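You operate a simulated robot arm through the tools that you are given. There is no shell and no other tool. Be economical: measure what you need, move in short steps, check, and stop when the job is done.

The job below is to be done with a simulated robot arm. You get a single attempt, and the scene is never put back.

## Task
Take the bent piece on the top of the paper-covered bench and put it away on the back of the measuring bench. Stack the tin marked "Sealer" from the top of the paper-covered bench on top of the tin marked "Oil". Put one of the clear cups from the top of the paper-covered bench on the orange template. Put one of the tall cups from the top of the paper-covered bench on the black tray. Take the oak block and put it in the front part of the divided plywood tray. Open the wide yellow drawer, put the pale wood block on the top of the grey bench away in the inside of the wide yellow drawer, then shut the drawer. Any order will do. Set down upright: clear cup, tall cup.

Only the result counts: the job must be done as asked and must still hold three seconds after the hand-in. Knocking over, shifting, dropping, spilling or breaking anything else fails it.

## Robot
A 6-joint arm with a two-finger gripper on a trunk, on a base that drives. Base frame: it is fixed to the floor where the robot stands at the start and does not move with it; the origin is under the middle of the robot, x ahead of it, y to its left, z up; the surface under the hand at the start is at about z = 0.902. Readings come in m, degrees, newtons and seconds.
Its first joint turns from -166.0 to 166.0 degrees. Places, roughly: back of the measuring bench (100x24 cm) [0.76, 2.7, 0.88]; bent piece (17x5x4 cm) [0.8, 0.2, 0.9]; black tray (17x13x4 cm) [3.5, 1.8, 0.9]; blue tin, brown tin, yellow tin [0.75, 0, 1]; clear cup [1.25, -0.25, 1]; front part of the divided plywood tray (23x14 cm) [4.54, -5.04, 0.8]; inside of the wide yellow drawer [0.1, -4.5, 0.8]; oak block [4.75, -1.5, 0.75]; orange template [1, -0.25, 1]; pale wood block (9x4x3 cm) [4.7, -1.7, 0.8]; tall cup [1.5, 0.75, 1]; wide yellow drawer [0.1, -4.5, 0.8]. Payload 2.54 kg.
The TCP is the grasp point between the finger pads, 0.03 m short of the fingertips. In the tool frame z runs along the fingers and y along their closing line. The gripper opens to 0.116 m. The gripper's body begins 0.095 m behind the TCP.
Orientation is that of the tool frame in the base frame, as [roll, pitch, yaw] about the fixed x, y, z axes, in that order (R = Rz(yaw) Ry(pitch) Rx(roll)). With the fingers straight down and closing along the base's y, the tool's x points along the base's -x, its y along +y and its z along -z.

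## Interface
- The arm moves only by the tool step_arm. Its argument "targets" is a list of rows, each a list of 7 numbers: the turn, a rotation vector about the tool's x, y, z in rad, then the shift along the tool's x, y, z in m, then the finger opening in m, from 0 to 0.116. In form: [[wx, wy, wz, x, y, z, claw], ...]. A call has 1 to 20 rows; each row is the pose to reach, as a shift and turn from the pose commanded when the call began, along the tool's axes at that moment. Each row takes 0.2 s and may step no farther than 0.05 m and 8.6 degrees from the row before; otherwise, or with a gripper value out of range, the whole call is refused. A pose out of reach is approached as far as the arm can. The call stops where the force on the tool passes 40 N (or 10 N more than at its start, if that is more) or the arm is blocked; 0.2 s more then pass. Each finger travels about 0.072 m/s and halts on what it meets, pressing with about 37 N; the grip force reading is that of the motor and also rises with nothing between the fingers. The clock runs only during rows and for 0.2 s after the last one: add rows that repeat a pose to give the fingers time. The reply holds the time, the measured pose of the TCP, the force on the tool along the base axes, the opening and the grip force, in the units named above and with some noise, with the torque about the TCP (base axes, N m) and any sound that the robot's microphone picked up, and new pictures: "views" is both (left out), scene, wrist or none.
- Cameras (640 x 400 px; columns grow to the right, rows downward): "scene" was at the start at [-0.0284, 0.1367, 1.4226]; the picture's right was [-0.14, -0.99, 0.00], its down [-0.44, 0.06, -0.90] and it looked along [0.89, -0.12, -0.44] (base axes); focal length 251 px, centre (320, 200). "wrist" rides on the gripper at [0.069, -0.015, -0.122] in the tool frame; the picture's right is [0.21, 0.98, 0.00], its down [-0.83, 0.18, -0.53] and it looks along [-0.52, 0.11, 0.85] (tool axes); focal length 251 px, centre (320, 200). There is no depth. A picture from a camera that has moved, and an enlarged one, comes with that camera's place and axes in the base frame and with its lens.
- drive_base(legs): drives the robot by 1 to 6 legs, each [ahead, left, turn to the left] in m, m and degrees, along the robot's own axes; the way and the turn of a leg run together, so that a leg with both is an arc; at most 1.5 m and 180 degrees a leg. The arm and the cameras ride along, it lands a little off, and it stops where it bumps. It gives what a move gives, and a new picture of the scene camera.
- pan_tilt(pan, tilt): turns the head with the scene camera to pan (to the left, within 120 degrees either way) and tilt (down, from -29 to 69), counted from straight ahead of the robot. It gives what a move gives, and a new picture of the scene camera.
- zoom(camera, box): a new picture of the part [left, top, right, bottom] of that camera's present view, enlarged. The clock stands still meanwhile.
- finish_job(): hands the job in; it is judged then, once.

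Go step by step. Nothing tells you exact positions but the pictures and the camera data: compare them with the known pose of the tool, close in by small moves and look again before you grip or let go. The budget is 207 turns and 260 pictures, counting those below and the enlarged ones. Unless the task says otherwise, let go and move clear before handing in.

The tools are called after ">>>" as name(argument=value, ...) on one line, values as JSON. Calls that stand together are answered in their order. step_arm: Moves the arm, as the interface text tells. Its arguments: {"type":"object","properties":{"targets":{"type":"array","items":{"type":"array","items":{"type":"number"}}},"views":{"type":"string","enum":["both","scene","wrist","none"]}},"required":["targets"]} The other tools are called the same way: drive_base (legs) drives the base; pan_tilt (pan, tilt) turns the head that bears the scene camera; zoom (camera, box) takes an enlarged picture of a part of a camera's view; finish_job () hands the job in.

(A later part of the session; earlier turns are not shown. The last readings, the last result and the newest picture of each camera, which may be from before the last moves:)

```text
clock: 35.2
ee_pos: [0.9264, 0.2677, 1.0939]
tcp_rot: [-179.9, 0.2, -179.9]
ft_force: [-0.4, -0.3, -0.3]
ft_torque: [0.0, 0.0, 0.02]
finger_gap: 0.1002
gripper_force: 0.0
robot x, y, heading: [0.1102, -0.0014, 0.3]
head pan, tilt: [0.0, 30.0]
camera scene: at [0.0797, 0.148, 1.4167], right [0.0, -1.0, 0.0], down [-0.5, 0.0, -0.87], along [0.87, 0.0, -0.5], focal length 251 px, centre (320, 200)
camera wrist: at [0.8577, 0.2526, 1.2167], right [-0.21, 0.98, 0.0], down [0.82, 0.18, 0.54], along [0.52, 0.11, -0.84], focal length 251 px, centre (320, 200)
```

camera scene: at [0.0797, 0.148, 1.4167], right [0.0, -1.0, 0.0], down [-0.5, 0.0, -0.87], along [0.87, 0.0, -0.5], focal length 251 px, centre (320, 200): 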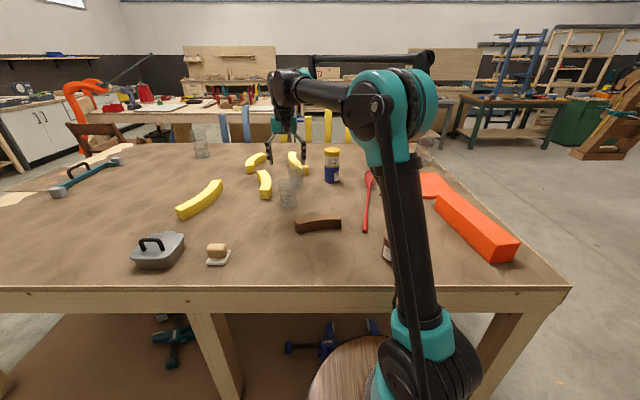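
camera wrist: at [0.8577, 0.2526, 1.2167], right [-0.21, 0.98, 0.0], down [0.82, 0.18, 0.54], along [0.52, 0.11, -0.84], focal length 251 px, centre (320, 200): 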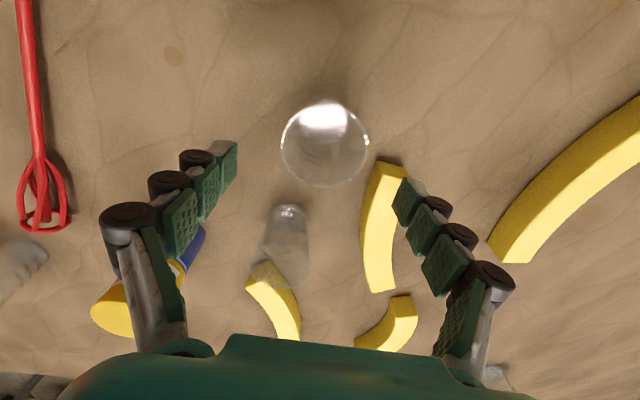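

The elbow is up and the cup is at about (0.931, 0.272). I descend around the rim and grip.

>>> step_arm(targets=[[0, 0, 0, -0.004, 0.004, 0.03, 0.1], [0, 0, 0, -0.004, 0.004, 0.06, 0.1], [0, 0, 0, -0.004, 0.004, 0.09, 0.1], [0, 0, 0, -0.004, 0.004, 0.109, 0.1], [0, 0, 0, -0.004, 0.004, 0.109, 0.085], [0, 0, 0, -0.004, 0.004, 0.109, 0.07], [0, 0, 0, -0.004, 0.004, 0.109, 0.065], [0, 0, 0, -0.004, 0.004, 0.109, 0.065]], views="both")

>>> zoom(camera="scene", box=[240, 130, 360, 220])

```text
clock: 37.0
ee_pos: [0.9311, 0.2712, 0.9862]
tcp_rot: [-179.9, 0.1, 180.0]
ft_force: [0.0, 1.2, 0.1]
ft_torque: [0.03, 0.01, 0.0]
finger_gap: 0.0697
gripper_force: 14.2
robot x, y, heading: [0.1081, -0.0062, 0.1]
head pan, tilt: [0.0, 30.0]
camera scene: at [0.0797, 0.1481, 1.4167], right [0.0, -1.0, 0.0], down [-0.5, 0.0, -0.87], along [0.87, 0.0, -0.5], focal length 251 px, centre (320, 200)
camera wrist: at [0.8624, 0.2561, 1.1091], right [-0.21, 0.98, 0.0], down [0.82, 0.18, 0.54], along [0.52, 0.11, -0.84], focal length 251 px, centre (320, 200)
```

scene: 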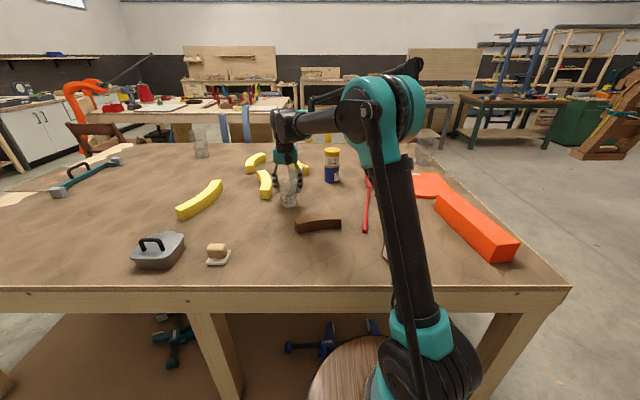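
wrist: 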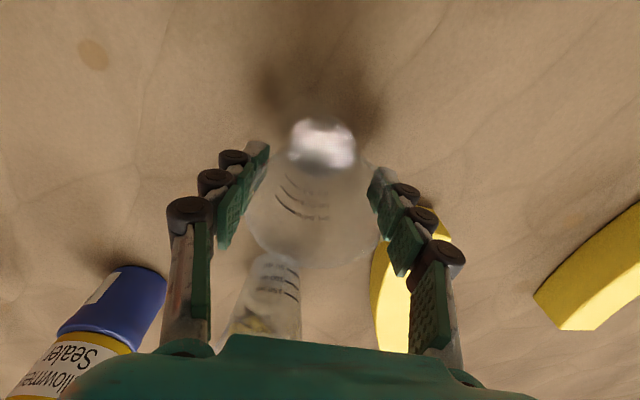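

```text
4.44 times, centred on (300, 175) of scene
camera zoom: at [0.0797, 0.1481, 1.4167], right [0.0, -1.0, 0.0], down [-0.5, 0.0, -0.87], along [0.87, 0.0, -0.5], focal length 1114 px, centre (409, 311)
```

zoom: 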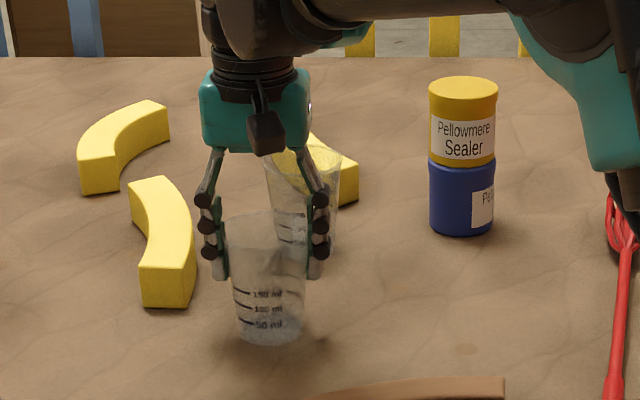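

Gripped at the rim. I close fully, lift, and carry to the orange template with the target at about (1.07, -0.275).

>>> step_arm(targets=[[0, 0, 0, 0, 0, 0, 0.062], [0, 0, 0, 0, 0, 0, 0.062], [0, 0, 0, 0, 0, -0.04, 0.062], [0, 0, 0, 0, 0, -0.08, 0.062], [0, 0, 0, 0, 0, -0.115, 0.062], [0, 0, 0, -0.01, -0.046, -0.115, 0.062], [0, 0, 0, -0.02, -0.09, -0.115, 0.062], [0, 0, 0, -0.03, -0.135, -0.115, 0.062], [0, 0, 0, -0.04, -0.18, -0.115, 0.062], [0, 0, 0, -0.05, -0.225, -0.115, 0.062], [0, 0, 0, -0.06, -0.27, -0.115, 0.062], [0, 0, 0, -0.07, -0.315, -0.115, 0.062], [0, 0, 0, -0.08, -0.36, -0.115, 0.062], [0, 0, 0, -0.09, -0.405, -0.115, 0.062], [0, 0, 0, -0.1, -0.45, -0.115, 0.062], [0, 0, 0, -0.11, -0.495, -0.115, 0.062], [0, 0, 0, -0.125, -0.535, -0.115, 0.062], [0, 0, 0, -0.135, -0.545, -0.115, 0.062], [0, 0, 0, -0.135, -0.545, -0.115, 0.062]], views="both")

>>> zoom(camera="scene", box=[340, 120, 500, 220])

```text
clock: 41.0
ee_pos: [1.064, -0.2776, 1.1]
tcp_rot: [-179.9, 0.2, -179.9]
ft_force: [-0.2, 0.5, 0.3]
ft_torque: [0.02, 0.01, -0.02]
finger_gap: 0.0691
gripper_force: 14.4
robot x, y, heading: [0.1132, 0.0019, 0.4]
head pan, tilt: [0.0, 30.0]
camera scene: at [0.0797, 0.148, 1.4167], right [0.0, -1.0, 0.0], down [-0.5, 0.0, -0.87], along [0.87, 0.0, -0.5], focal length 251 px, centre (320, 200)
camera wrist: at [0.995, -0.2932, 1.223], right [-0.21, 0.98, 0.0], down [0.82, 0.18, 0.54], along [0.52, 0.11, -0.84], focal length 251 px, centre (320, 200)
```

scene: 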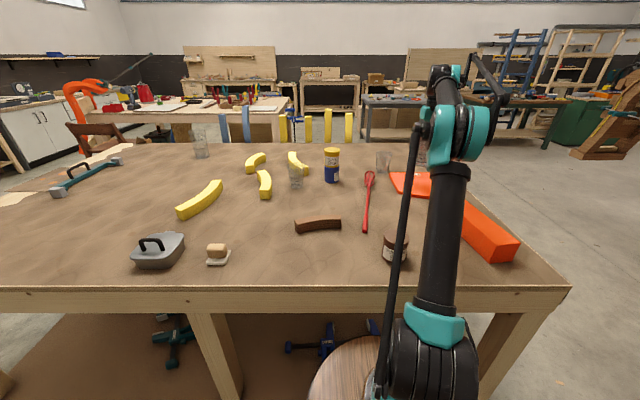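
wrist: 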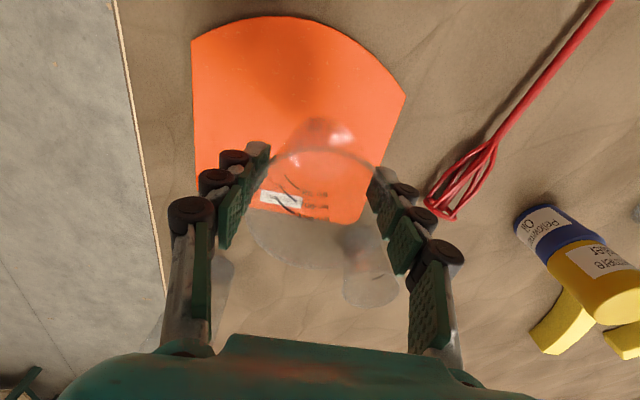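

```text
4.00 times, centred on (420, 170) of scene
camera zoom: at [0.0797, 0.148, 1.4167], right [0.0, -1.0, 0.0], down [-0.5, 0.0, -0.87], along [0.87, 0.0, -0.5], focal length 1002 px, centre (-80, 320)
```

zoom: 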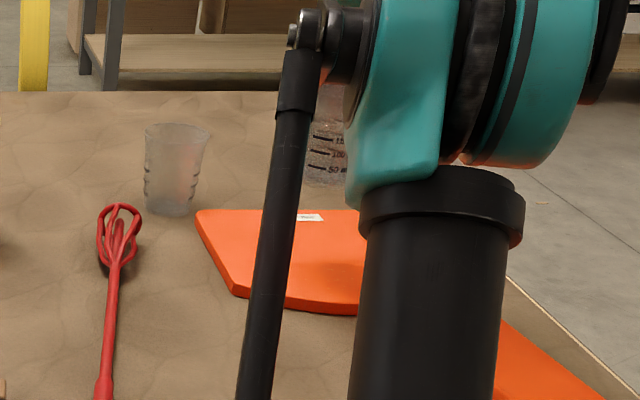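

The cup will land well inside the template. I lower it most of the way, then finely.

>>> step_arm(targets=[[0, 0, 0, 0, 0, 0.03, 0.062], [0, 0, 0, 0, 0, 0.06, 0.062], [0, 0, 0, 0, 0, 0.08, 0.062], [0, 0, 0, 0, 0, 0.085, 0.062], [0, 0, 0, 0, 0, 0.089, 0.062], [0, 0, 0, 0, 0, 0.092, 0.062], [0, 0, 0, 0, 0, 0.092, 0.062]], views="wrist")

>>> pan_tilt(pan=-12, tilt=30)

>>> zoom(camera="scene", box=[300, 130, 420, 205])

```text
clock: 42.6
ee_pos: [1.0643, -0.2745, 1.0093]
tcp_rot: [-179.9, 0.1, 179.9]
ft_force: [0.6, 0.3, 0.8]
ft_torque: [0.0, 0.0, 0.01]
finger_gap: 0.069
gripper_force: 13.8
robot x, y, heading: [0.1103, 0.0035, 0.1]
head pan, tilt: [0.0, 30.0]
camera wrist: at [0.9958, -0.2896, 1.1313], right [-0.22, 0.98, 0.0], down [0.82, 0.18, 0.54], along [0.52, 0.11, -0.84], focal length 251 px, centre (320, 200)
```

wrist: 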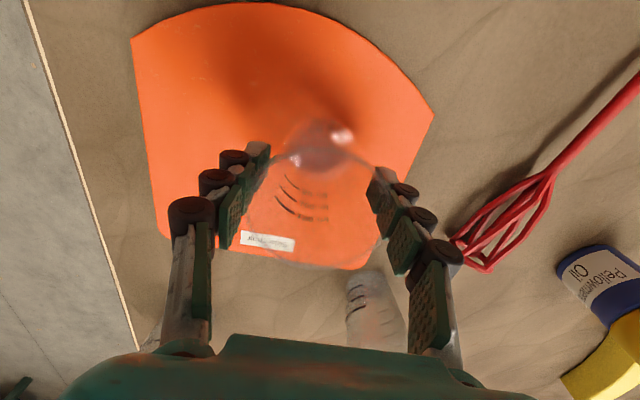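

```text
clock: 43.3
ee_pos: [1.0647, -0.2723, 1.0092]
tcp_rot: [-179.9, 0.1, -179.9]
ft_force: [-0.1, -0.4, -1.0]
ft_torque: [0.01, 0.0, 0.0]
finger_gap: 0.0685
gripper_force: 13.7
robot x, y, heading: [0.1106, 0.0005, -0.2]
head pan, tilt: [-12.0, 30.0]
camera scene: at [0.0778, 0.1292, 1.4167], right [-0.21, -0.98, 0.0], down [-0.49, 0.1, -0.87], along [0.85, -0.18, -0.5], focal length 251 px, centre (320, 200)
```

scene: 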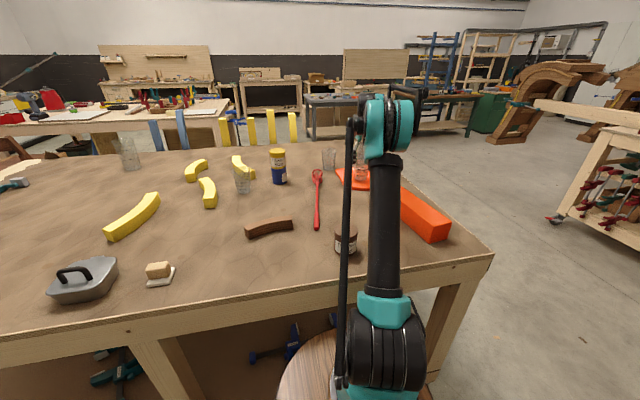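

```text
5.33 times, centred on (360, 168) of scene
camera zoom: at [0.0778, 0.1292, 1.4167], right [-0.21, -0.98, 0.0], down [-0.49, 0.1, -0.87], along [0.85, -0.18, -0.5], focal length 1336 px, centre (107, 373)
```

zoom: 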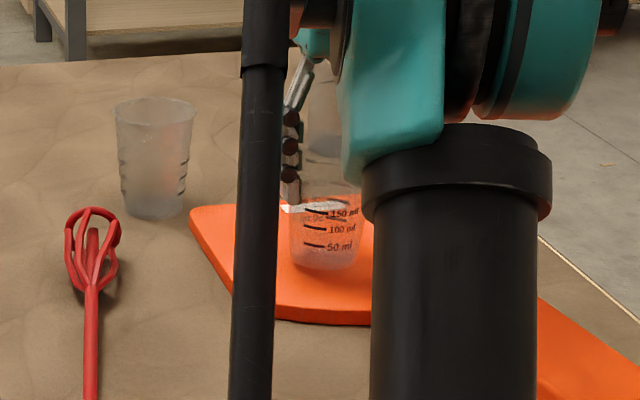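

>>> step_arm(targets=[[0, 0, 0, 0, 0, 0.002, 0.062], [0, 0, 0, 0, 0, 0.004, 0.062], [0, 0, 0, 0, 0, 0.004, 0.062]], views="none")

>>> step_arm(targets=[[0, 0, 0, 0, 0, 0.002, 0.062], [0, 0, 0, 0, 0, 0.003, 0.062], [0, 0, 0, 0, 0, 0.003, 0.062]], views="none")

```text
clock: 44.1
ee_pos: [1.0631, -0.2731, 1.0039]
tcp_rot: [-179.8, 0.2, -179.9]
ft_force: [-0.6, -0.3, 0.3]
ft_torque: [-0.01, -0.01, -0.01]
finger_gap: 0.0687
gripper_force: 13.7
robot x, y, heading: [0.1094, -0.0025, 0.2]
head pan, tilt: [-12.0, 30.0]
```

```text
clock: 44.9
ee_pos: [1.0646, -0.2736, 1.0024]
tcp_rot: [-179.9, 0.1, 179.9]
ft_force: [0.0, 0.7, -0.2]
ft_torque: [-0.01, 0.02, -0.02]
finger_gap: 0.0686
gripper_force: 14.1
robot x, y, heading: [0.1078, -0.0, -0.0]
head pan, tilt: [-12.0, 30.0]
```

>>> step_arm(targets=[[0, 0, 0, 0, 0, 0.002, 0.062], [0, 0, 0, 0, 0, 0.003, 0.062], [0, 0, 0, 0, 0, 0.003, 0.062]], views="none")

>>> zoom(camera="scene", box=[330, 150, 390, 195])

```text
clock: 45.7
ee_pos: [1.0638, -0.2741, 0.9989]
tcp_rot: [-179.8, 0.1, 179.9]
ft_force: [-1.7, -0.5, 8.4]
ft_torque: [-0.08, -0.03, 0.01]
finger_gap: 0.068
gripper_force: 14.1
robot x, y, heading: [0.1086, -0.0024, -0.2]
head pan, tilt: [-12.0, 30.0]
```

```text
8.89 times, centred on (360, 172) of scene
camera zoom: at [0.0774, 0.1293, 1.4166], right [-0.21, -0.98, 0.0], down [-0.49, 0.1, -0.87], along [0.85, -0.18, -0.5], focal length 2227 px, centre (-36, 444)
```

zoom: 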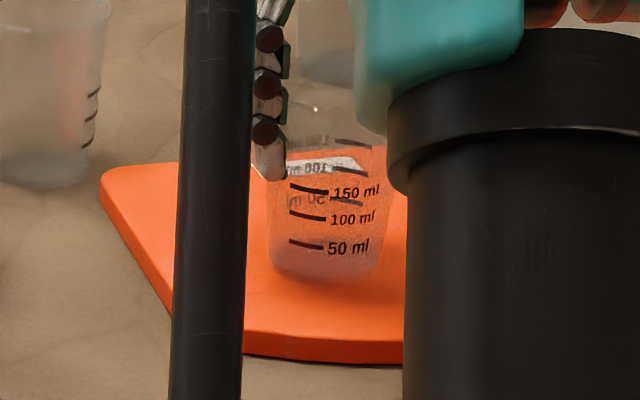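

The cup stands on the template. I release and back off.

>>> step_arm(targets=[[0, 0, 0, 0, 0, -0.001, 0.075], [0, 0, 0, 0, 0, -0.001, 0.09], [0, 0, 0, 0, 0, -0.001, 0.1], [0, 0, 0, 0, 0, -0.001, 0.1], [0, 0, 0, 0, 0, -0.04, 0.1], [0, 0, 0, 0, 0, -0.075, 0.1], [0, 0, 0, 0.04, 0, -0.095, 0.1], [0, 0, 0, 0.08, 0.02, -0.11, 0.1], [0, 0, 0, 0.12, 0.04, -0.12, 0.1], [0, 0, 0, 0.16, 0.06, -0.13, 0.1], [0, 0, 0, 0.2, 0.08, -0.14, 0.1]], views="both")

>>> zoom(camera="scene", box=[220, 130, 420, 255])

```text
clock: 48.1
ee_pos: [0.8668, -0.1954, 1.139]
tcp_rot: [180.0, 0.1, 180.0]
ft_force: [0.1, -1.0, -0.3]
ft_torque: [0.03, 0.09, -0.04]
finger_gap: 0.0997
gripper_force: 0.0
robot x, y, heading: [0.1093, 0.0022, 0.0]
head pan, tilt: [-12.0, 30.0]
camera scene: at [0.0783, 0.129, 1.4167], right [-0.21, -0.98, 0.0], down [-0.49, 0.1, -0.87], along [0.85, -0.18, -0.5], focal length 251 px, centre (320, 200)
camera wrist: at [0.7981, -0.2111, 1.261], right [-0.21, 0.98, 0.0], down [0.82, 0.18, 0.54], along [0.52, 0.11, -0.84], focal length 251 px, centre (320, 200)
```

scene: 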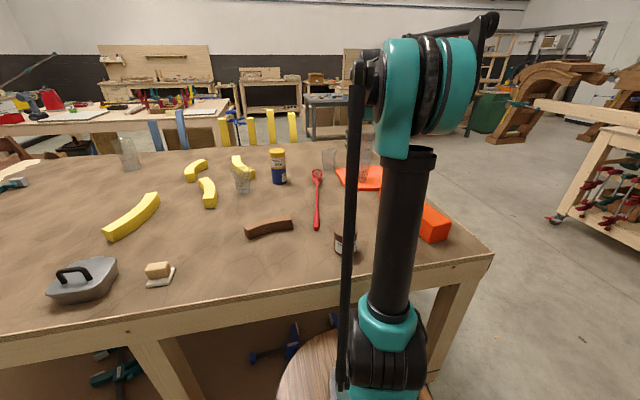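
wrist: 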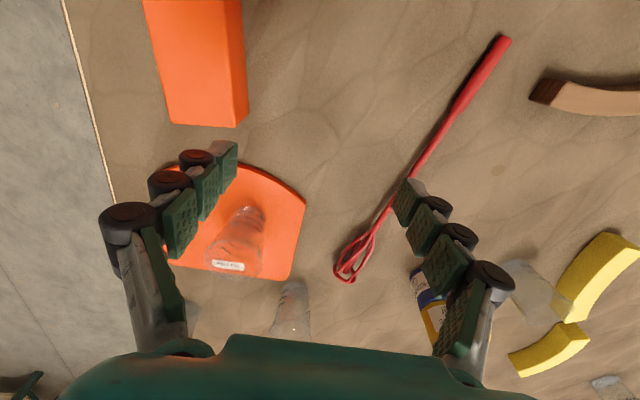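

```text
3.20 times, centred on (320, 192) of scene
camera zoom: at [0.0783, 0.129, 1.4167], right [-0.21, -0.98, 0.0], down [-0.49, 0.1, -0.87], along [0.85, -0.18, -0.5], focal length 802 px, centre (320, 224)
```

zoom: 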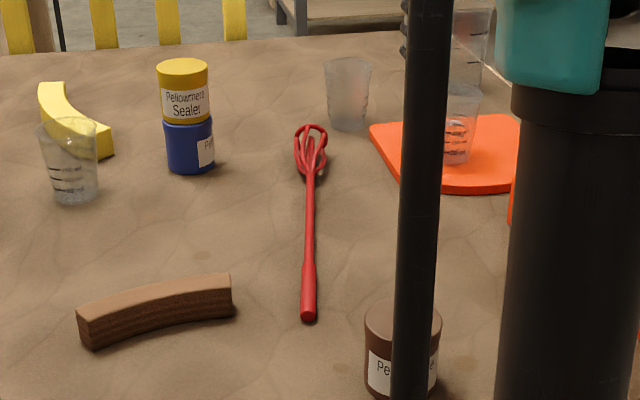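

Clear cup is placed. Next is the bent piece at about (0.77, 0.15): I move over it and turn the gripper by 90° so it closes across the piece.

>>> step_arm(targets=[[0, 0, 0.15, 0.01, 0.03, 0, 0.1], [0, 0, 0.3, 0.02, 0.065, 0, 0.1], [0, 0, 0.45, 0.03, 0.1, 0, 0.1], [0, 0, 0.6, 0.04, 0.135, 0, 0.1], [0, 0, 0.75, 0.05, 0.17, 0, 0.1], [0, 0, 0.9, 0.06, 0.205, 0, 0.1], [0, 0, 1.05, 0.07, 0.24, 0, 0.1], [0, 0, 1.2, 0.08, 0.275, 0, 0.1], [0, 0, 1.35, 0.09, 0.31, 0, 0.1], [0, 0, 1.5, 0.095, 0.335, 0, 0.1], [0, 0, 1.5, 0.095, 0.345, 0, 0.1]], views="both")

```text
clock: 50.5
ee_pos: [0.7693, 0.1498, 1.1387]
tcp_rot: [180.0, 0.0, 94.0]
ft_force: [-0.7, 0.2, -0.9]
ft_torque: [0.03, 0.01, 0.0]
finger_gap: 0.1
gripper_force: 0.1
robot x, y, heading: [0.1095, -0.0024, 0.2]
head pan, tilt: [-12.0, 30.0]
camera scene: at [0.0777, 0.1292, 1.4167], right [-0.21, -0.98, 0.0], down [-0.49, 0.1, -0.87], along [0.85, -0.18, -0.5], focal length 251 px, centre (320, 200)
camera wrist: at [0.7506, 0.2173, 1.2611], right [0.96, 0.28, 0.0], down [0.24, -0.81, 0.54], along [0.15, -0.51, -0.84], focal length 251 px, centre (320, 200)
```

scene: 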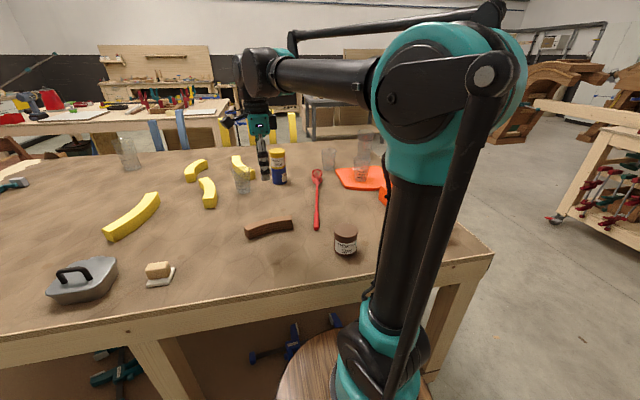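
wrist: 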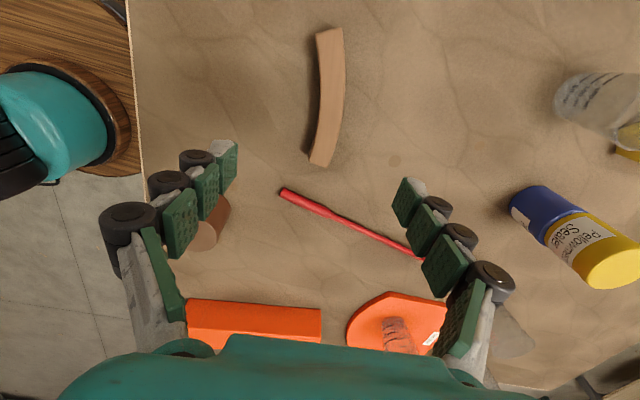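

The piece's midpoint is at about (0.778, 0.158), with its axis about 13° off. I turn 9° to match and descend part way.

>>> step_arm(targets=[[0, 0, -0.08, 0.004, 0.004, 0.04, 0.1], [0, 0, -0.155, 0.008, 0.008, 0.08, 0.1], [0, 0, -0.155, 0.008, 0.008, 0.11, 0.1], [0, 0, -0.155, 0.008, 0.008, 0.14, 0.1], [0, 0, -0.155, 0.008, 0.008, 0.14, 0.1]], views="wrist")

```text
clock: 51.7
ee_pos: [0.7769, 0.1607, 0.9966]
tcp_rot: [179.9, 0.1, 103.0]
ft_force: [0.0, 0.3, -0.1]
ft_torque: [0.02, -0.02, -0.02]
finger_gap: 0.1001
gripper_force: 0.0
robot x, y, heading: [0.1091, -0.0031, -0.1]
head pan, tilt: [-12.0, 30.0]
camera wrist: at [0.7477, 0.2244, 1.1191], right [0.9, 0.43, 0.0], down [0.36, -0.76, 0.54], along [0.23, -0.48, -0.84], focal length 251 px, centre (320, 200)
```

wrist: 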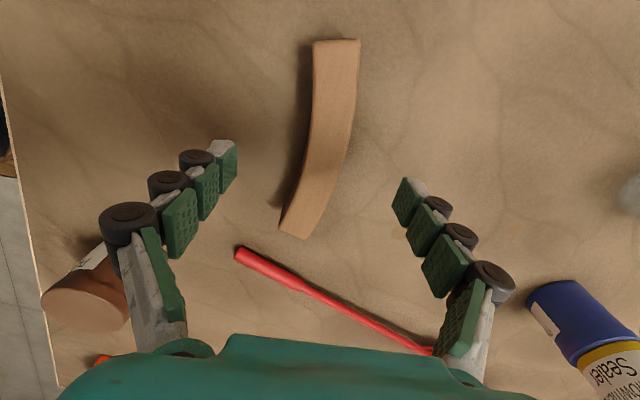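

Aligned. I descend to z ≈ 0.938 and close.

>>> step_arm(targets=[[0, 0, 0, 0, 0.003, 0.03, 0.1], [0, 0, 0, 0, 0.003, 0.058, 0.1], [0, 0, 0, 0, 0.003, 0.058, 0.085], [0, 0, 0, 0, 0.003, 0.058, 0.065], [0, 0, 0, 0, 0.003, 0.058, 0.045], [0, 0, 0, 0, 0.003, 0.058, 0.03], [0, 0, 0, 0, 0.003, 0.058, 0.03], [0, 0, 0, 0, 0.003, 0.058, 0.03]], views="wrist")

```text
clock: 53.5
ee_pos: [0.7808, 0.159, 0.9388]
tcp_rot: [179.9, 0.1, 103.0]
ft_force: [0.1, 0.2, 1.3]
ft_torque: [0.0, 0.02, -0.04]
finger_gap: 0.0312
gripper_force: 5.0
robot x, y, heading: [0.1102, -0.0005, 0.0]
head pan, tilt: [-12.0, 30.0]
camera wrist: at [0.7512, 0.2228, 1.0619], right [0.9, 0.43, 0.0], down [0.36, -0.76, 0.54], along [0.23, -0.48, -0.84], focal length 251 px, centre (320, 200)
```

wrist: 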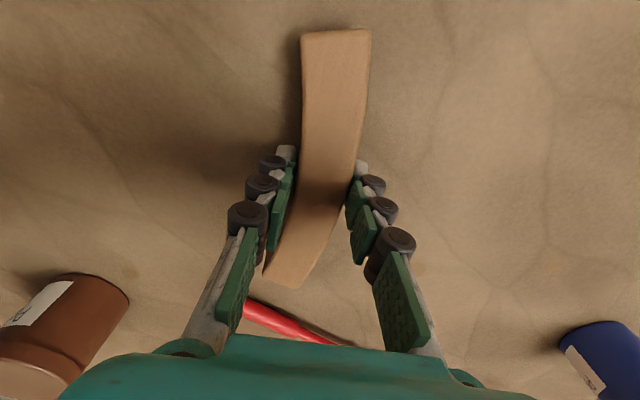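

Width is about 0.031. I squeeze harder, lift, and tuck the arm in for driving.

>>> step_arm(targets=[[0, 0, 0, 0, 0, 0, 0.02], [0, 0, 0, 0, 0, 0, 0.015], [0, 0, 0, 0, 0, -0.04, 0.015], [0, 0, 0, 0, 0, -0.085, 0.015], [0, 0, 0, 0, 0, -0.13, 0.015], [0, 0, 0, 0, 0, -0.175, 0.015], [0, 0, 0, 0, -0.03, -0.21, 0.015], [0, 0, 0, 0, -0.06, -0.24, 0.015], [0, 0, 0, 0, -0.09, -0.26, 0.015], [0, 0, 0, 0, -0.09, -0.26, 0.015]], views="wrist")

>>> pan_tilt(pan=75, tilt=10)

>>> zoom(camera="scene", box=[180, 100, 500, 300])

```text
clock: 55.7
ee_pos: [0.6908, 0.1377, 1.2025]
tcp_rot: [179.9, 0.2, 102.9]
ft_force: [0.8, 0.2, -0.6]
ft_torque: [-0.01, 0.0, 0.0]
finger_gap: 0.0301
gripper_force: 37.2
robot x, y, heading: [0.1077, -0.0004, -0.2]
head pan, tilt: [-12.0, 30.0]
camera wrist: at [0.6605, 0.2007, 1.3237], right [0.9, 0.43, 0.0], down [0.36, -0.76, 0.54], along [0.23, -0.48, -0.84], focal length 251 px, centre (320, 200)
```

wrist: 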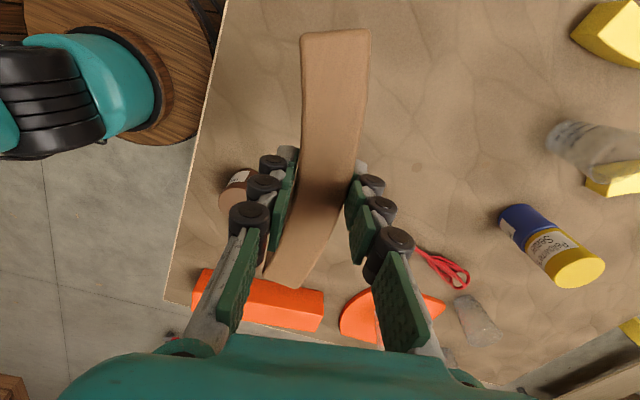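

```text
clock: 57.3
ee_pos: [0.6898, 0.1375, 1.2007]
tcp_rot: [179.9, 0.0, 103.0]
ft_force: [0.6, -0.6, -0.3]
ft_torque: [0.02, -0.01, -0.01]
finger_gap: 0.0302
gripper_force: 36.8
robot x, y, heading: [0.1099, -0.0001, 0.2]
head pan, tilt: [75.0, 10.0]
camera scene: at [0.0133, 0.2377, 1.449], right [0.97, -0.26, 0.0], down [-0.04, -0.17, -0.98], along [0.25, 0.95, -0.17], focal length 251 px, centre (320, 200)
```

scene: 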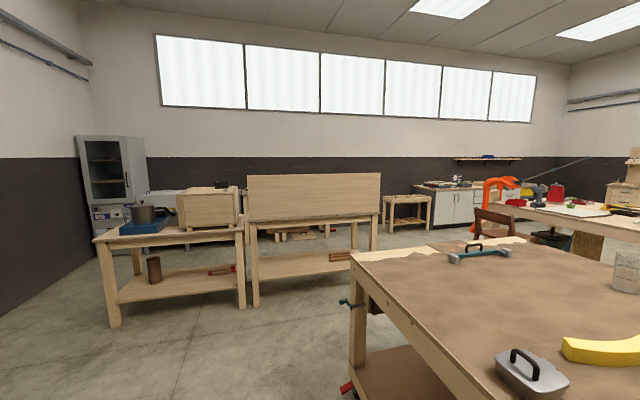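

```text
2.00 times, centred on (340, 200) of scene
camera zoom: at [0.0133, 0.2377, 1.449], right [0.97, -0.26, 0.0], down [-0.04, -0.17, -0.98], along [0.25, 0.95, -0.17], focal length 501 px, centre (280, 200)
```

zoom: 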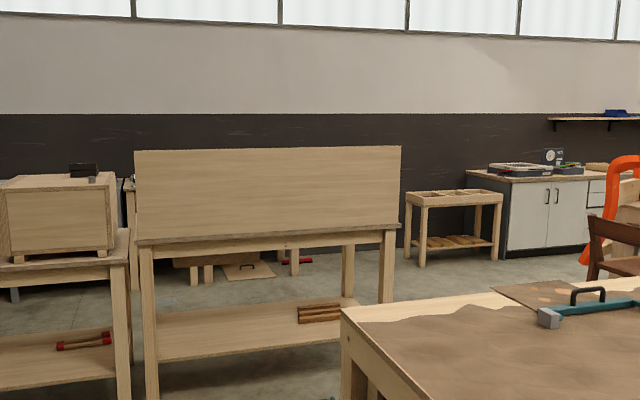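

The bent piece is held. The measuring bench with the board is at about y = 2.4 and up, and I plan to reach it from its right end. I back off and drive left along the paper bench.

>>> pan_tilt(pan=110, tilt=35)

>>> drive_base(legs=[[-0.3, 0, 0]])

>>> drive_base(legs=[[0, 0.9, 0]])

```text
clock: 58.3
ee_pos: [0.6904, 0.1373, 1.2019]
tcp_rot: [180.0, 0.1, 103.0]
ft_force: [-0.6, -0.7, -1.7]
ft_torque: [0.0, 0.01, 0.01]
finger_gap: 0.0298
gripper_force: 37.0
robot x, y, heading: [0.1072, -0.0005, -0.1]
head pan, tilt: [110.0, 35.0]
camera scene: at [-0.0409, 0.2307, 1.4089], right [0.94, 0.34, 0.0], down [0.2, -0.54, -0.82], along [-0.28, 0.77, -0.57], focal length 251 px, centre (320, 200)
```

scene: 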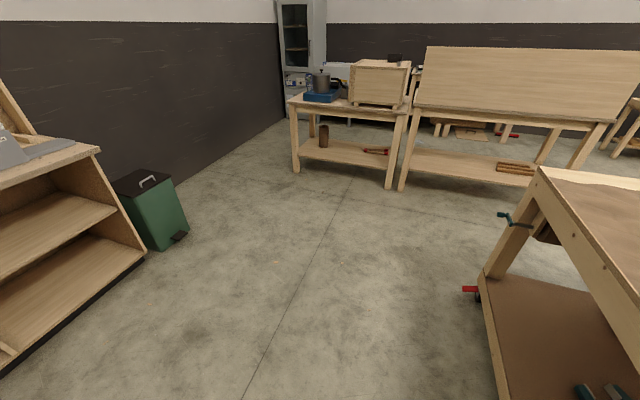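

```text
clock: 60.4
ee_pos: [0.3927, 0.1323, 1.2012]
tcp_rot: [179.9, 0.1, 102.5]
ft_force: [0.3, 0.7, -1.8]
ft_torque: [0.05, -0.01, 0.02]
finger_gap: 0.03
gripper_force: 36.4
robot x, y, heading: [-0.1924, 0.0015, -0.5]
head pan, tilt: [110.0, 35.0]
camera scene: at [-0.337, 0.2328, 1.4089], right [0.94, 0.34, 0.0], down [0.19, -0.54, -0.82], along [-0.27, 0.77, -0.57], focal length 251 px, centre (320, 200)
```

scene: 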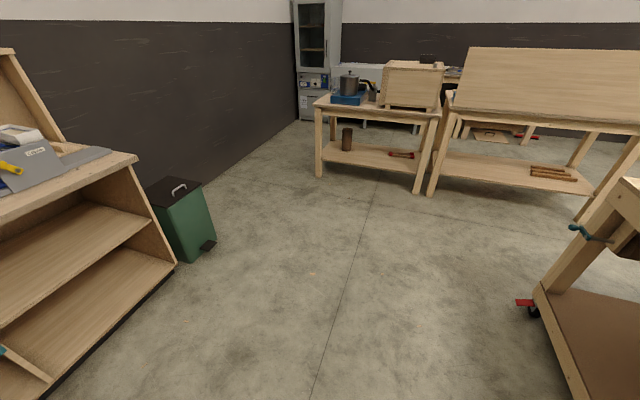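

```text
clock: 65.0
ee_pos: [0.4126, 1.0104, 1.2011]
tcp_rot: [179.9, 0.1, 101.1]
ft_force: [0.0, -0.7, -0.8]
ft_torque: [0.0, 0.01, 0.04]
finger_gap: 0.0301
gripper_force: 36.8
robot x, y, heading: [-0.1698, 0.8865, -1.8]
head pan, tilt: [110.0, 35.0]
camera scene: at [-0.314, 1.1264, 1.4089], right [0.95, 0.31, 0.0], down [0.18, -0.54, -0.82], along [-0.26, 0.78, -0.57], focal length 251 px, centre (320, 200)
```

scene: 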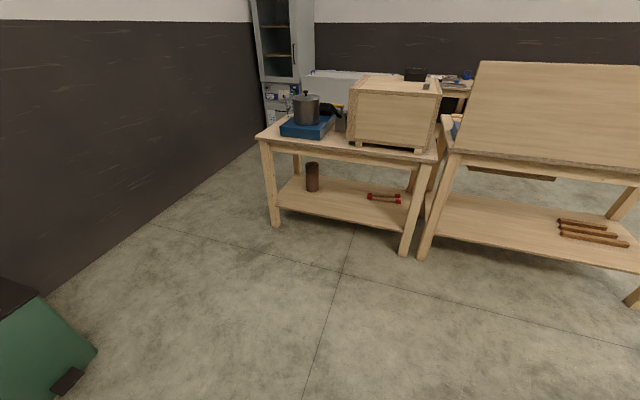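

>>> pan_tilt(pan=70, tilt=20)

```text
clock: 66.1
ee_pos: [0.4138, 1.0102, 1.2017]
tcp_rot: [179.9, 0.0, 101.2]
ft_force: [-0.5, -0.4, -1.7]
ft_torque: [0.01, -0.03, 0.01]
finger_gap: 0.0304
gripper_force: 37.1
robot x, y, heading: [-0.1695, 0.8901, -1.9]
head pan, tilt: [70.0, 20.0]
camera scene: at [-0.252, 1.1292, 1.4327], right [0.93, -0.37, 0.0], down [-0.13, -0.32, -0.94], along [0.35, 0.87, -0.34], focal length 251 px, centre (320, 200)
```

scene: 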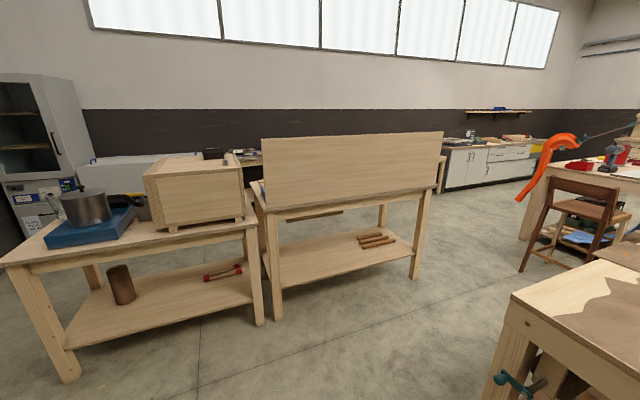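

The board stands on the near edge of the bench, and the bench top lies behind it. I drive into the corridor and then right around the bench's right end, with care.

>>> drive_base(legs=[[0, 0.95, 2]])

>>> pan_tilt(pan=10, tilt=45)

```text
clock: 71.2
ee_pos: [0.4249, 1.9926, 1.2018]
tcp_rot: [179.9, 0.1, 103.0]
ft_force: [-0.3, 0.3, -1.2]
ft_torque: [-0.03, 0.0, -0.03]
finger_gap: 0.0296
gripper_force: 36.3
robot x, y, heading: [-0.1583, 1.8583, 0.1]
head pan, tilt: [70.0, 20.0]
camera scene: at [-0.2444, 2.0925, 1.4327], right [0.94, -0.34, 0.0], down [-0.12, -0.32, -0.94], along [0.32, 0.88, -0.34], focal length 251 px, centre (320, 200)
```

scene: 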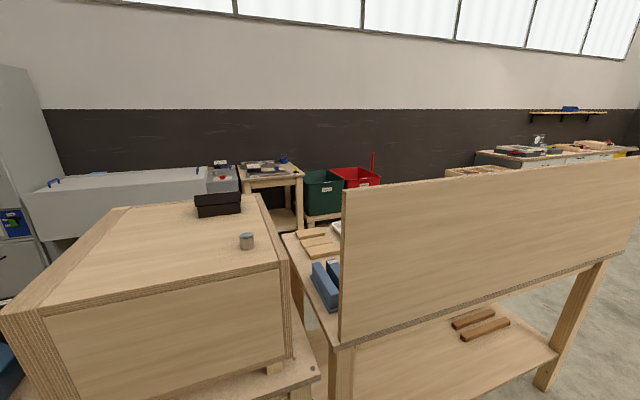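

```text
clock: 72.5
ee_pos: [0.4251, 1.9943, 1.1995]
tcp_rot: [179.8, 0.1, 102.9]
ft_force: [0.4, 0.1, -0.9]
ft_torque: [0.0, -0.02, 0.02]
finger_gap: 0.0302
gripper_force: 37.0
robot x, y, heading: [-0.1572, 1.8558, -0.1]
head pan, tilt: [10.0, 45.0]
camera scene: at [-0.1962, 2.0192, 1.3941], right [0.17, -0.98, 0.0], down [-0.7, -0.12, -0.71], along [0.7, 0.12, -0.71], focal length 251 px, centre (320, 200)
```

scene: 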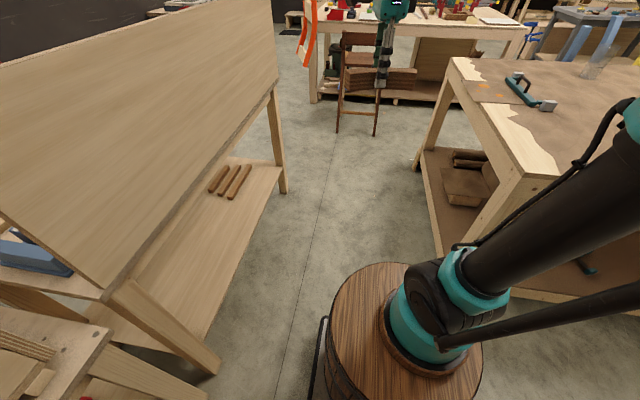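

The corridor is clear: about y 1.56 to 2.45. I drive along its middle in two legs, then look.

>>> drive_base(legs=[[0.5, 0.12, 0], [1.0, 0, 0]])

>>> pan_tilt(pan=100, tilt=30)

```text
clock: 80.4
ee_pos: [1.9595, 2.0849, 1.2009]
tcp_rot: [180.0, 0.1, 101.7]
ft_force: [-0.5, -0.3, -1.3]
ft_torque: [0.02, 0.02, 0.0]
finger_gap: 0.0297
gripper_force: 37.4
robot x, y, heading: [1.3754, 1.9633, -1.3]
head pan, tilt: [10.0, 45.0]
camera scene: at [1.3399, 2.124, 1.394], right [0.15, -0.99, 0.0], down [-0.7, -0.11, -0.71], along [0.7, 0.11, -0.71], focal length 251 px, centre (320, 200)
```

scene: 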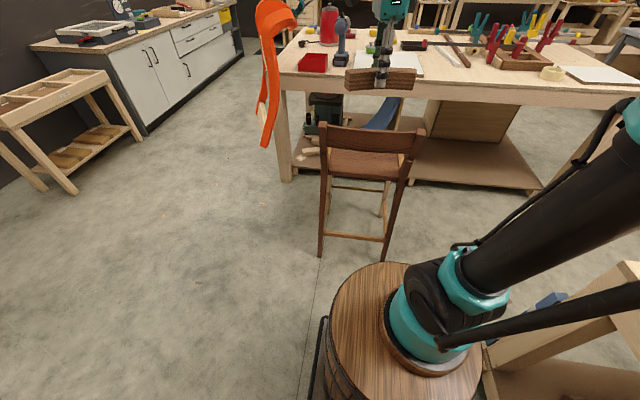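

```text
clock: 82.0
ee_pos: [1.9605, 2.0856, 1.2014]
tcp_rot: [179.8, 0.1, 101.7]
ft_force: [-0.7, 0.8, -0.6]
ft_torque: [0.02, -0.04, 0.02]
finger_gap: 0.0299
gripper_force: 36.8
robot x, y, heading: [1.3739, 1.9602, -1.4]
head pan, tilt: [100.0, 30.0]
camera scene: at [1.2457, 2.2009, 1.4167], right [0.99, 0.15, 0.0], down [0.08, -0.49, -0.87], along [-0.13, 0.86, -0.5], focal length 251 px, centre (320, 200)
```

scene: 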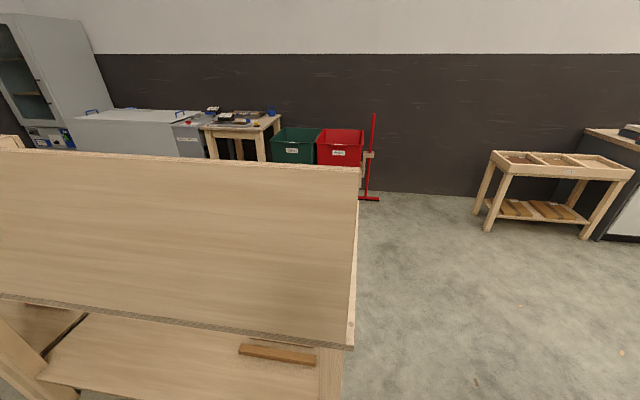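

The bench's right end is at x≈1.28, and a chair stands at x≈2.2. I manoeuvre the robot into the space beside the bench end, turning to face +y.

>>> drive_base(legs=[[0.27, 0, 0], [0, 0, 45], [0.2, 0, 0], [0, 0, 46]])

>>> pan_tilt(pan=70, tilt=35)

```text
clock: 86.1
ee_pos: [1.9524, 2.4628, 1.2008]
tcp_rot: [179.9, 0.1, 147.0]
ft_force: [0.1, 0.4, -0.2]
ft_torque: [0.02, -0.01, 0.01]
finger_gap: 0.0298
gripper_force: 36.6
robot x, y, heading: [1.6293, 1.9617, 44.1]
head pan, tilt: [100.0, 30.0]
stopped in leg 2: the robot was blocked; the commanded pose is now the measured one
camera scene: at [1.3679, 2.0352, 1.4167], right [0.59, 0.81, 0.0], down [0.41, -0.29, -0.87], along [-0.7, 0.51, -0.5], focal length 251 px, centre (320, 200)
```

scene: 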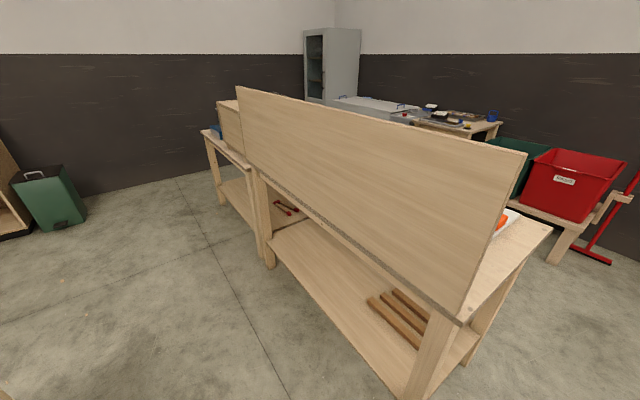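

```text
clock: 87.0
ee_pos: [1.9537, 2.4622, 1.2007]
tcp_rot: [180.0, 0.1, 147.0]
ft_force: [-0.6, 0.0, -1.8]
ft_torque: [0.02, -0.01, 0.0]
finger_gap: 0.03
gripper_force: 36.9
robot x, y, heading: [1.6341, 1.959, 44.0]
head pan, tilt: [70.0, 35.0]
camera scene: at [1.4052, 2.0626, 1.4089], right [0.91, 0.41, 0.0], down [0.23, -0.52, -0.82], along [-0.34, 0.75, -0.57], focal length 251 px, centre (320, 200)
```

scene: 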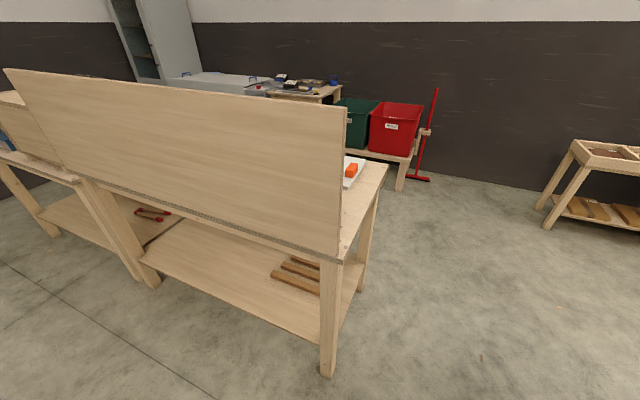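

The rear touched something at 44°. I shift toward +y first, then finish the turn.

>>> drive_base(legs=[[0.17, 0.13, 0], [0, 0, 46]])

```text
clock: 90.8
ee_pos: [1.5353, 2.7566, 1.2008]
tcp_rot: [-180.0, 0.1, -167.4]
ft_force: [0.3, -0.1, -0.8]
ft_torque: [0.0, 0.0, -0.01]
finger_gap: 0.0299
gripper_force: 36.6
robot x, y, heading: [1.6674, 2.1725, 89.3]
head pan, tilt: [70.0, 35.0]
camera scene: at [1.4357, 2.0848, 1.4089], right [0.35, 0.94, 0.0], down [0.54, -0.2, -0.82], along [-0.77, 0.29, -0.57], focal length 251 px, centre (320, 200)
```

scene: 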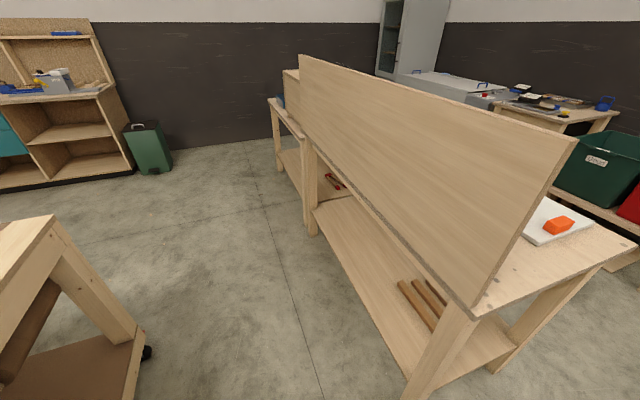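

Good. I go forward 0.33 m so the arm's axis lines up with the back strip of the bench.

>>> drive_base(legs=[[0.34, 0, 0]])

```text
clock: 93.0
ee_pos: [1.5403, 3.0911, 1.2018]
tcp_rot: [179.8, 0.2, -167.7]
ft_force: [0.5, 1.0, -0.4]
ft_torque: [-0.02, -0.01, 0.01]
finger_gap: 0.0303
gripper_force: 36.9
robot x, y, heading: [1.6677, 2.5083, 89.6]
head pan, tilt: [70.0, 35.0]
camera scene: at [1.4383, 2.4194, 1.4089], right [0.35, 0.94, 0.0], down [0.54, -0.2, -0.82], along [-0.77, 0.29, -0.57], focal length 251 px, centre (320, 200)
```

scene: 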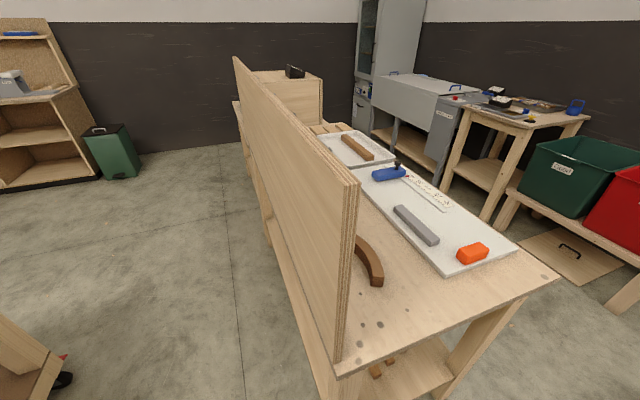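

The bench's back strip already holds another brown bent piece near x≈1.0–1.14. I move forward a bit so the head can see the strip past the board.

>>> drive_base(legs=[[0.22, 0, 0]])

>>> pan_tilt(pan=88, tilt=40)

```text
clock: 94.7
ee_pos: [1.5435, 3.3088, 1.2021]
tcp_rot: [179.9, 0.2, -167.9]
ft_force: [-0.6, -0.3, -2.4]
ft_torque: [-0.01, 0.03, 0.01]
finger_gap: 0.0298
gripper_force: 36.7
robot x, y, heading: [1.6735, 2.7228, 89.4]
head pan, tilt: [70.0, 35.0]
camera scene: at [1.4404, 2.6384, 1.4089], right [0.35, 0.94, 0.0], down [0.54, -0.2, -0.82], along [-0.77, 0.29, -0.57], focal length 251 px, centre (320, 200)
```

scene: 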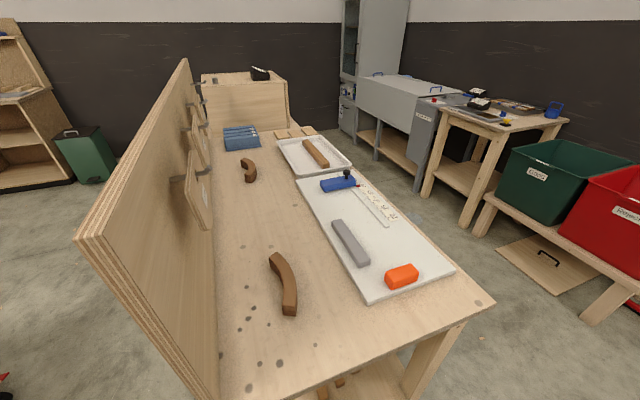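

```text
clock: 95.5
ee_pos: [1.5435, 3.3089, 1.2006]
tcp_rot: [179.9, 0.1, -167.8]
ft_force: [-0.1, -0.3, -1.5]
ft_torque: [0.01, 0.04, 0.01]
finger_gap: 0.0299
gripper_force: 37.2
robot x, y, heading: [1.6744, 2.7252, 89.2]
head pan, tilt: [88.0, 40.0]
camera scene: at [1.4379, 2.6113, 1.4013], right [0.05, 1.0, 0.0], down [0.64, -0.03, -0.77], along [-0.77, 0.04, -0.64], focal length 251 px, centre (320, 200)
```

scene: 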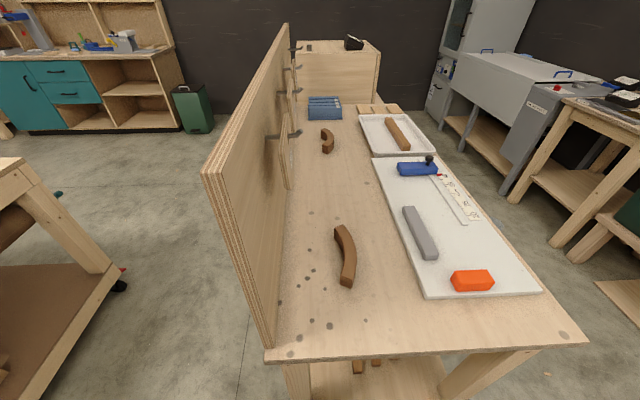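

The free stretch of the back strip is between the two bent pieces, about x 0.6–0.9 at y≈2.70. I shift the base closer, then swing the arm over with its yaw turning toward 0.

>>> drive_base(legs=[[-0.15, 0, 0.8], [0, 0.09, 0]])

```text
clock: 97.5
ee_pos: [1.4448, 3.1611, 1.2002]
tcp_rot: [179.9, 0.2, -167.2]
ft_force: [-0.3, 0.0, -1.0]
ft_torque: [-0.01, -0.02, 0.0]
finger_gap: 0.03
gripper_force: 37.2
robot x, y, heading: [1.5792, 2.5804, 89.9]
head pan, tilt: [88.0, 40.0]
camera scene: at [1.3459, 2.4636, 1.4013], right [0.04, 1.0, 0.0], down [0.64, -0.02, -0.77], along [-0.77, 0.03, -0.64], focal length 251 px, centre (320, 200)
```

scene: 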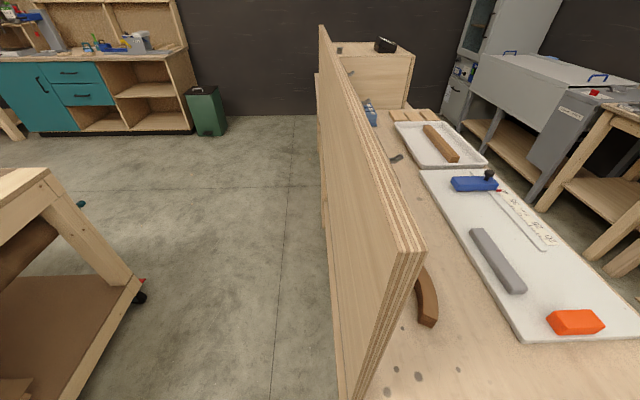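

I swing the arm over the bench with a gradual yaw turn.

>>> step_arm(targets=[[0, 0, -0.147, 0.026, -0.005, 0, 0.015], [0, 0, -0.293, 0.053, -0.011, 0, 0.015], [0, 0, -0.44, 0.079, -0.016, 0, 0.015], [0, 0, -0.586, 0.105, -0.021, 0, 0.015], [0, 0, -0.733, 0.131, -0.027, 0, 0.015], [0, 0, -0.879, 0.158, -0.032, 0, 0.015], [0, 0, -1.026, 0.184, -0.037, 0, 0.015], [0, 0, -1.172, 0.21, -0.042, 0, 0.015], [0, 0, -1.319, 0.237, -0.048, 0, 0.015], [0, 0, -1.465, 0.263, -0.053, 0, 0.015], [0, 0, -1.612, 0.293, -0.072, 0, 0.015], [0, 0, -1.758, 0.323, -0.091, 0, 0.015], [0, 0, -1.905, 0.353, -0.109, 0, 0.015], [0, 0, -2.051, 0.383, -0.128, 0, 0.015], [0, 0, -2.198, 0.413, -0.147, 0, 0.015], [0, 0, -2.344, 0.442, -0.166, 0, 0.015], [0, 0, -2.491, 0.472, -0.185, 0, 0.015], [0, 0, -2.637, 0.502, -0.203, 0, 0.015], [0, 0, -2.784, 0.532, -0.222, 0, 0.015], [0, 0, -2.92, 0.562, -0.241, 0, 0.015]], views="both")

```text
clock: 101.7
ee_pos: [0.9489, 2.801, 1.202]
tcp_rot: [-179.9, -0.1, 0.2]
ft_force: [-0.3, -0.6, -1.4]
ft_torque: [-0.07, 0.04, -0.01]
finger_gap: 0.0301
gripper_force: 36.9
robot x, y, heading: [1.5815, 2.5805, 89.8]
head pan, tilt: [88.0, 40.0]
camera scene: at [1.3462, 2.4639, 1.4014], right [0.04, 1.0, 0.0], down [0.64, -0.02, -0.77], along [-0.77, 0.03, -0.64], focal length 251 px, centre (320, 200)
camera wrist: at [1.0191, 2.8163, 1.3236], right [0.22, -0.98, 0.0], down [-0.83, -0.18, 0.53], along [-0.52, -0.11, -0.85], focal length 251 px, centre (320, 200)
```

scene: 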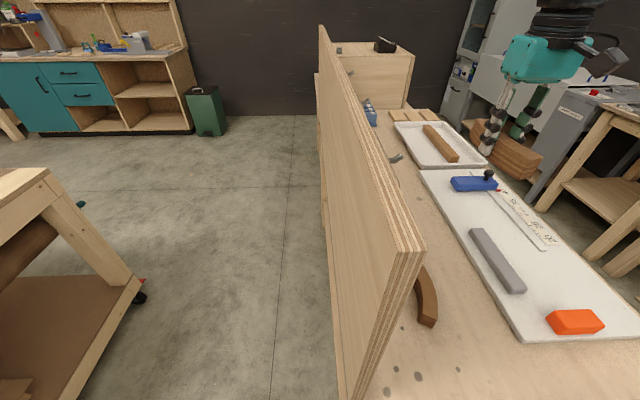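
wrist: 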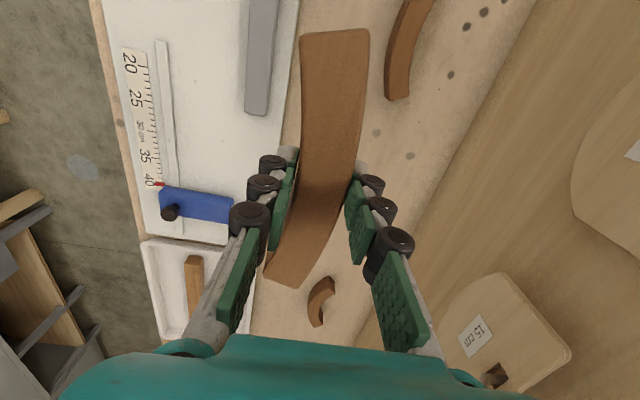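

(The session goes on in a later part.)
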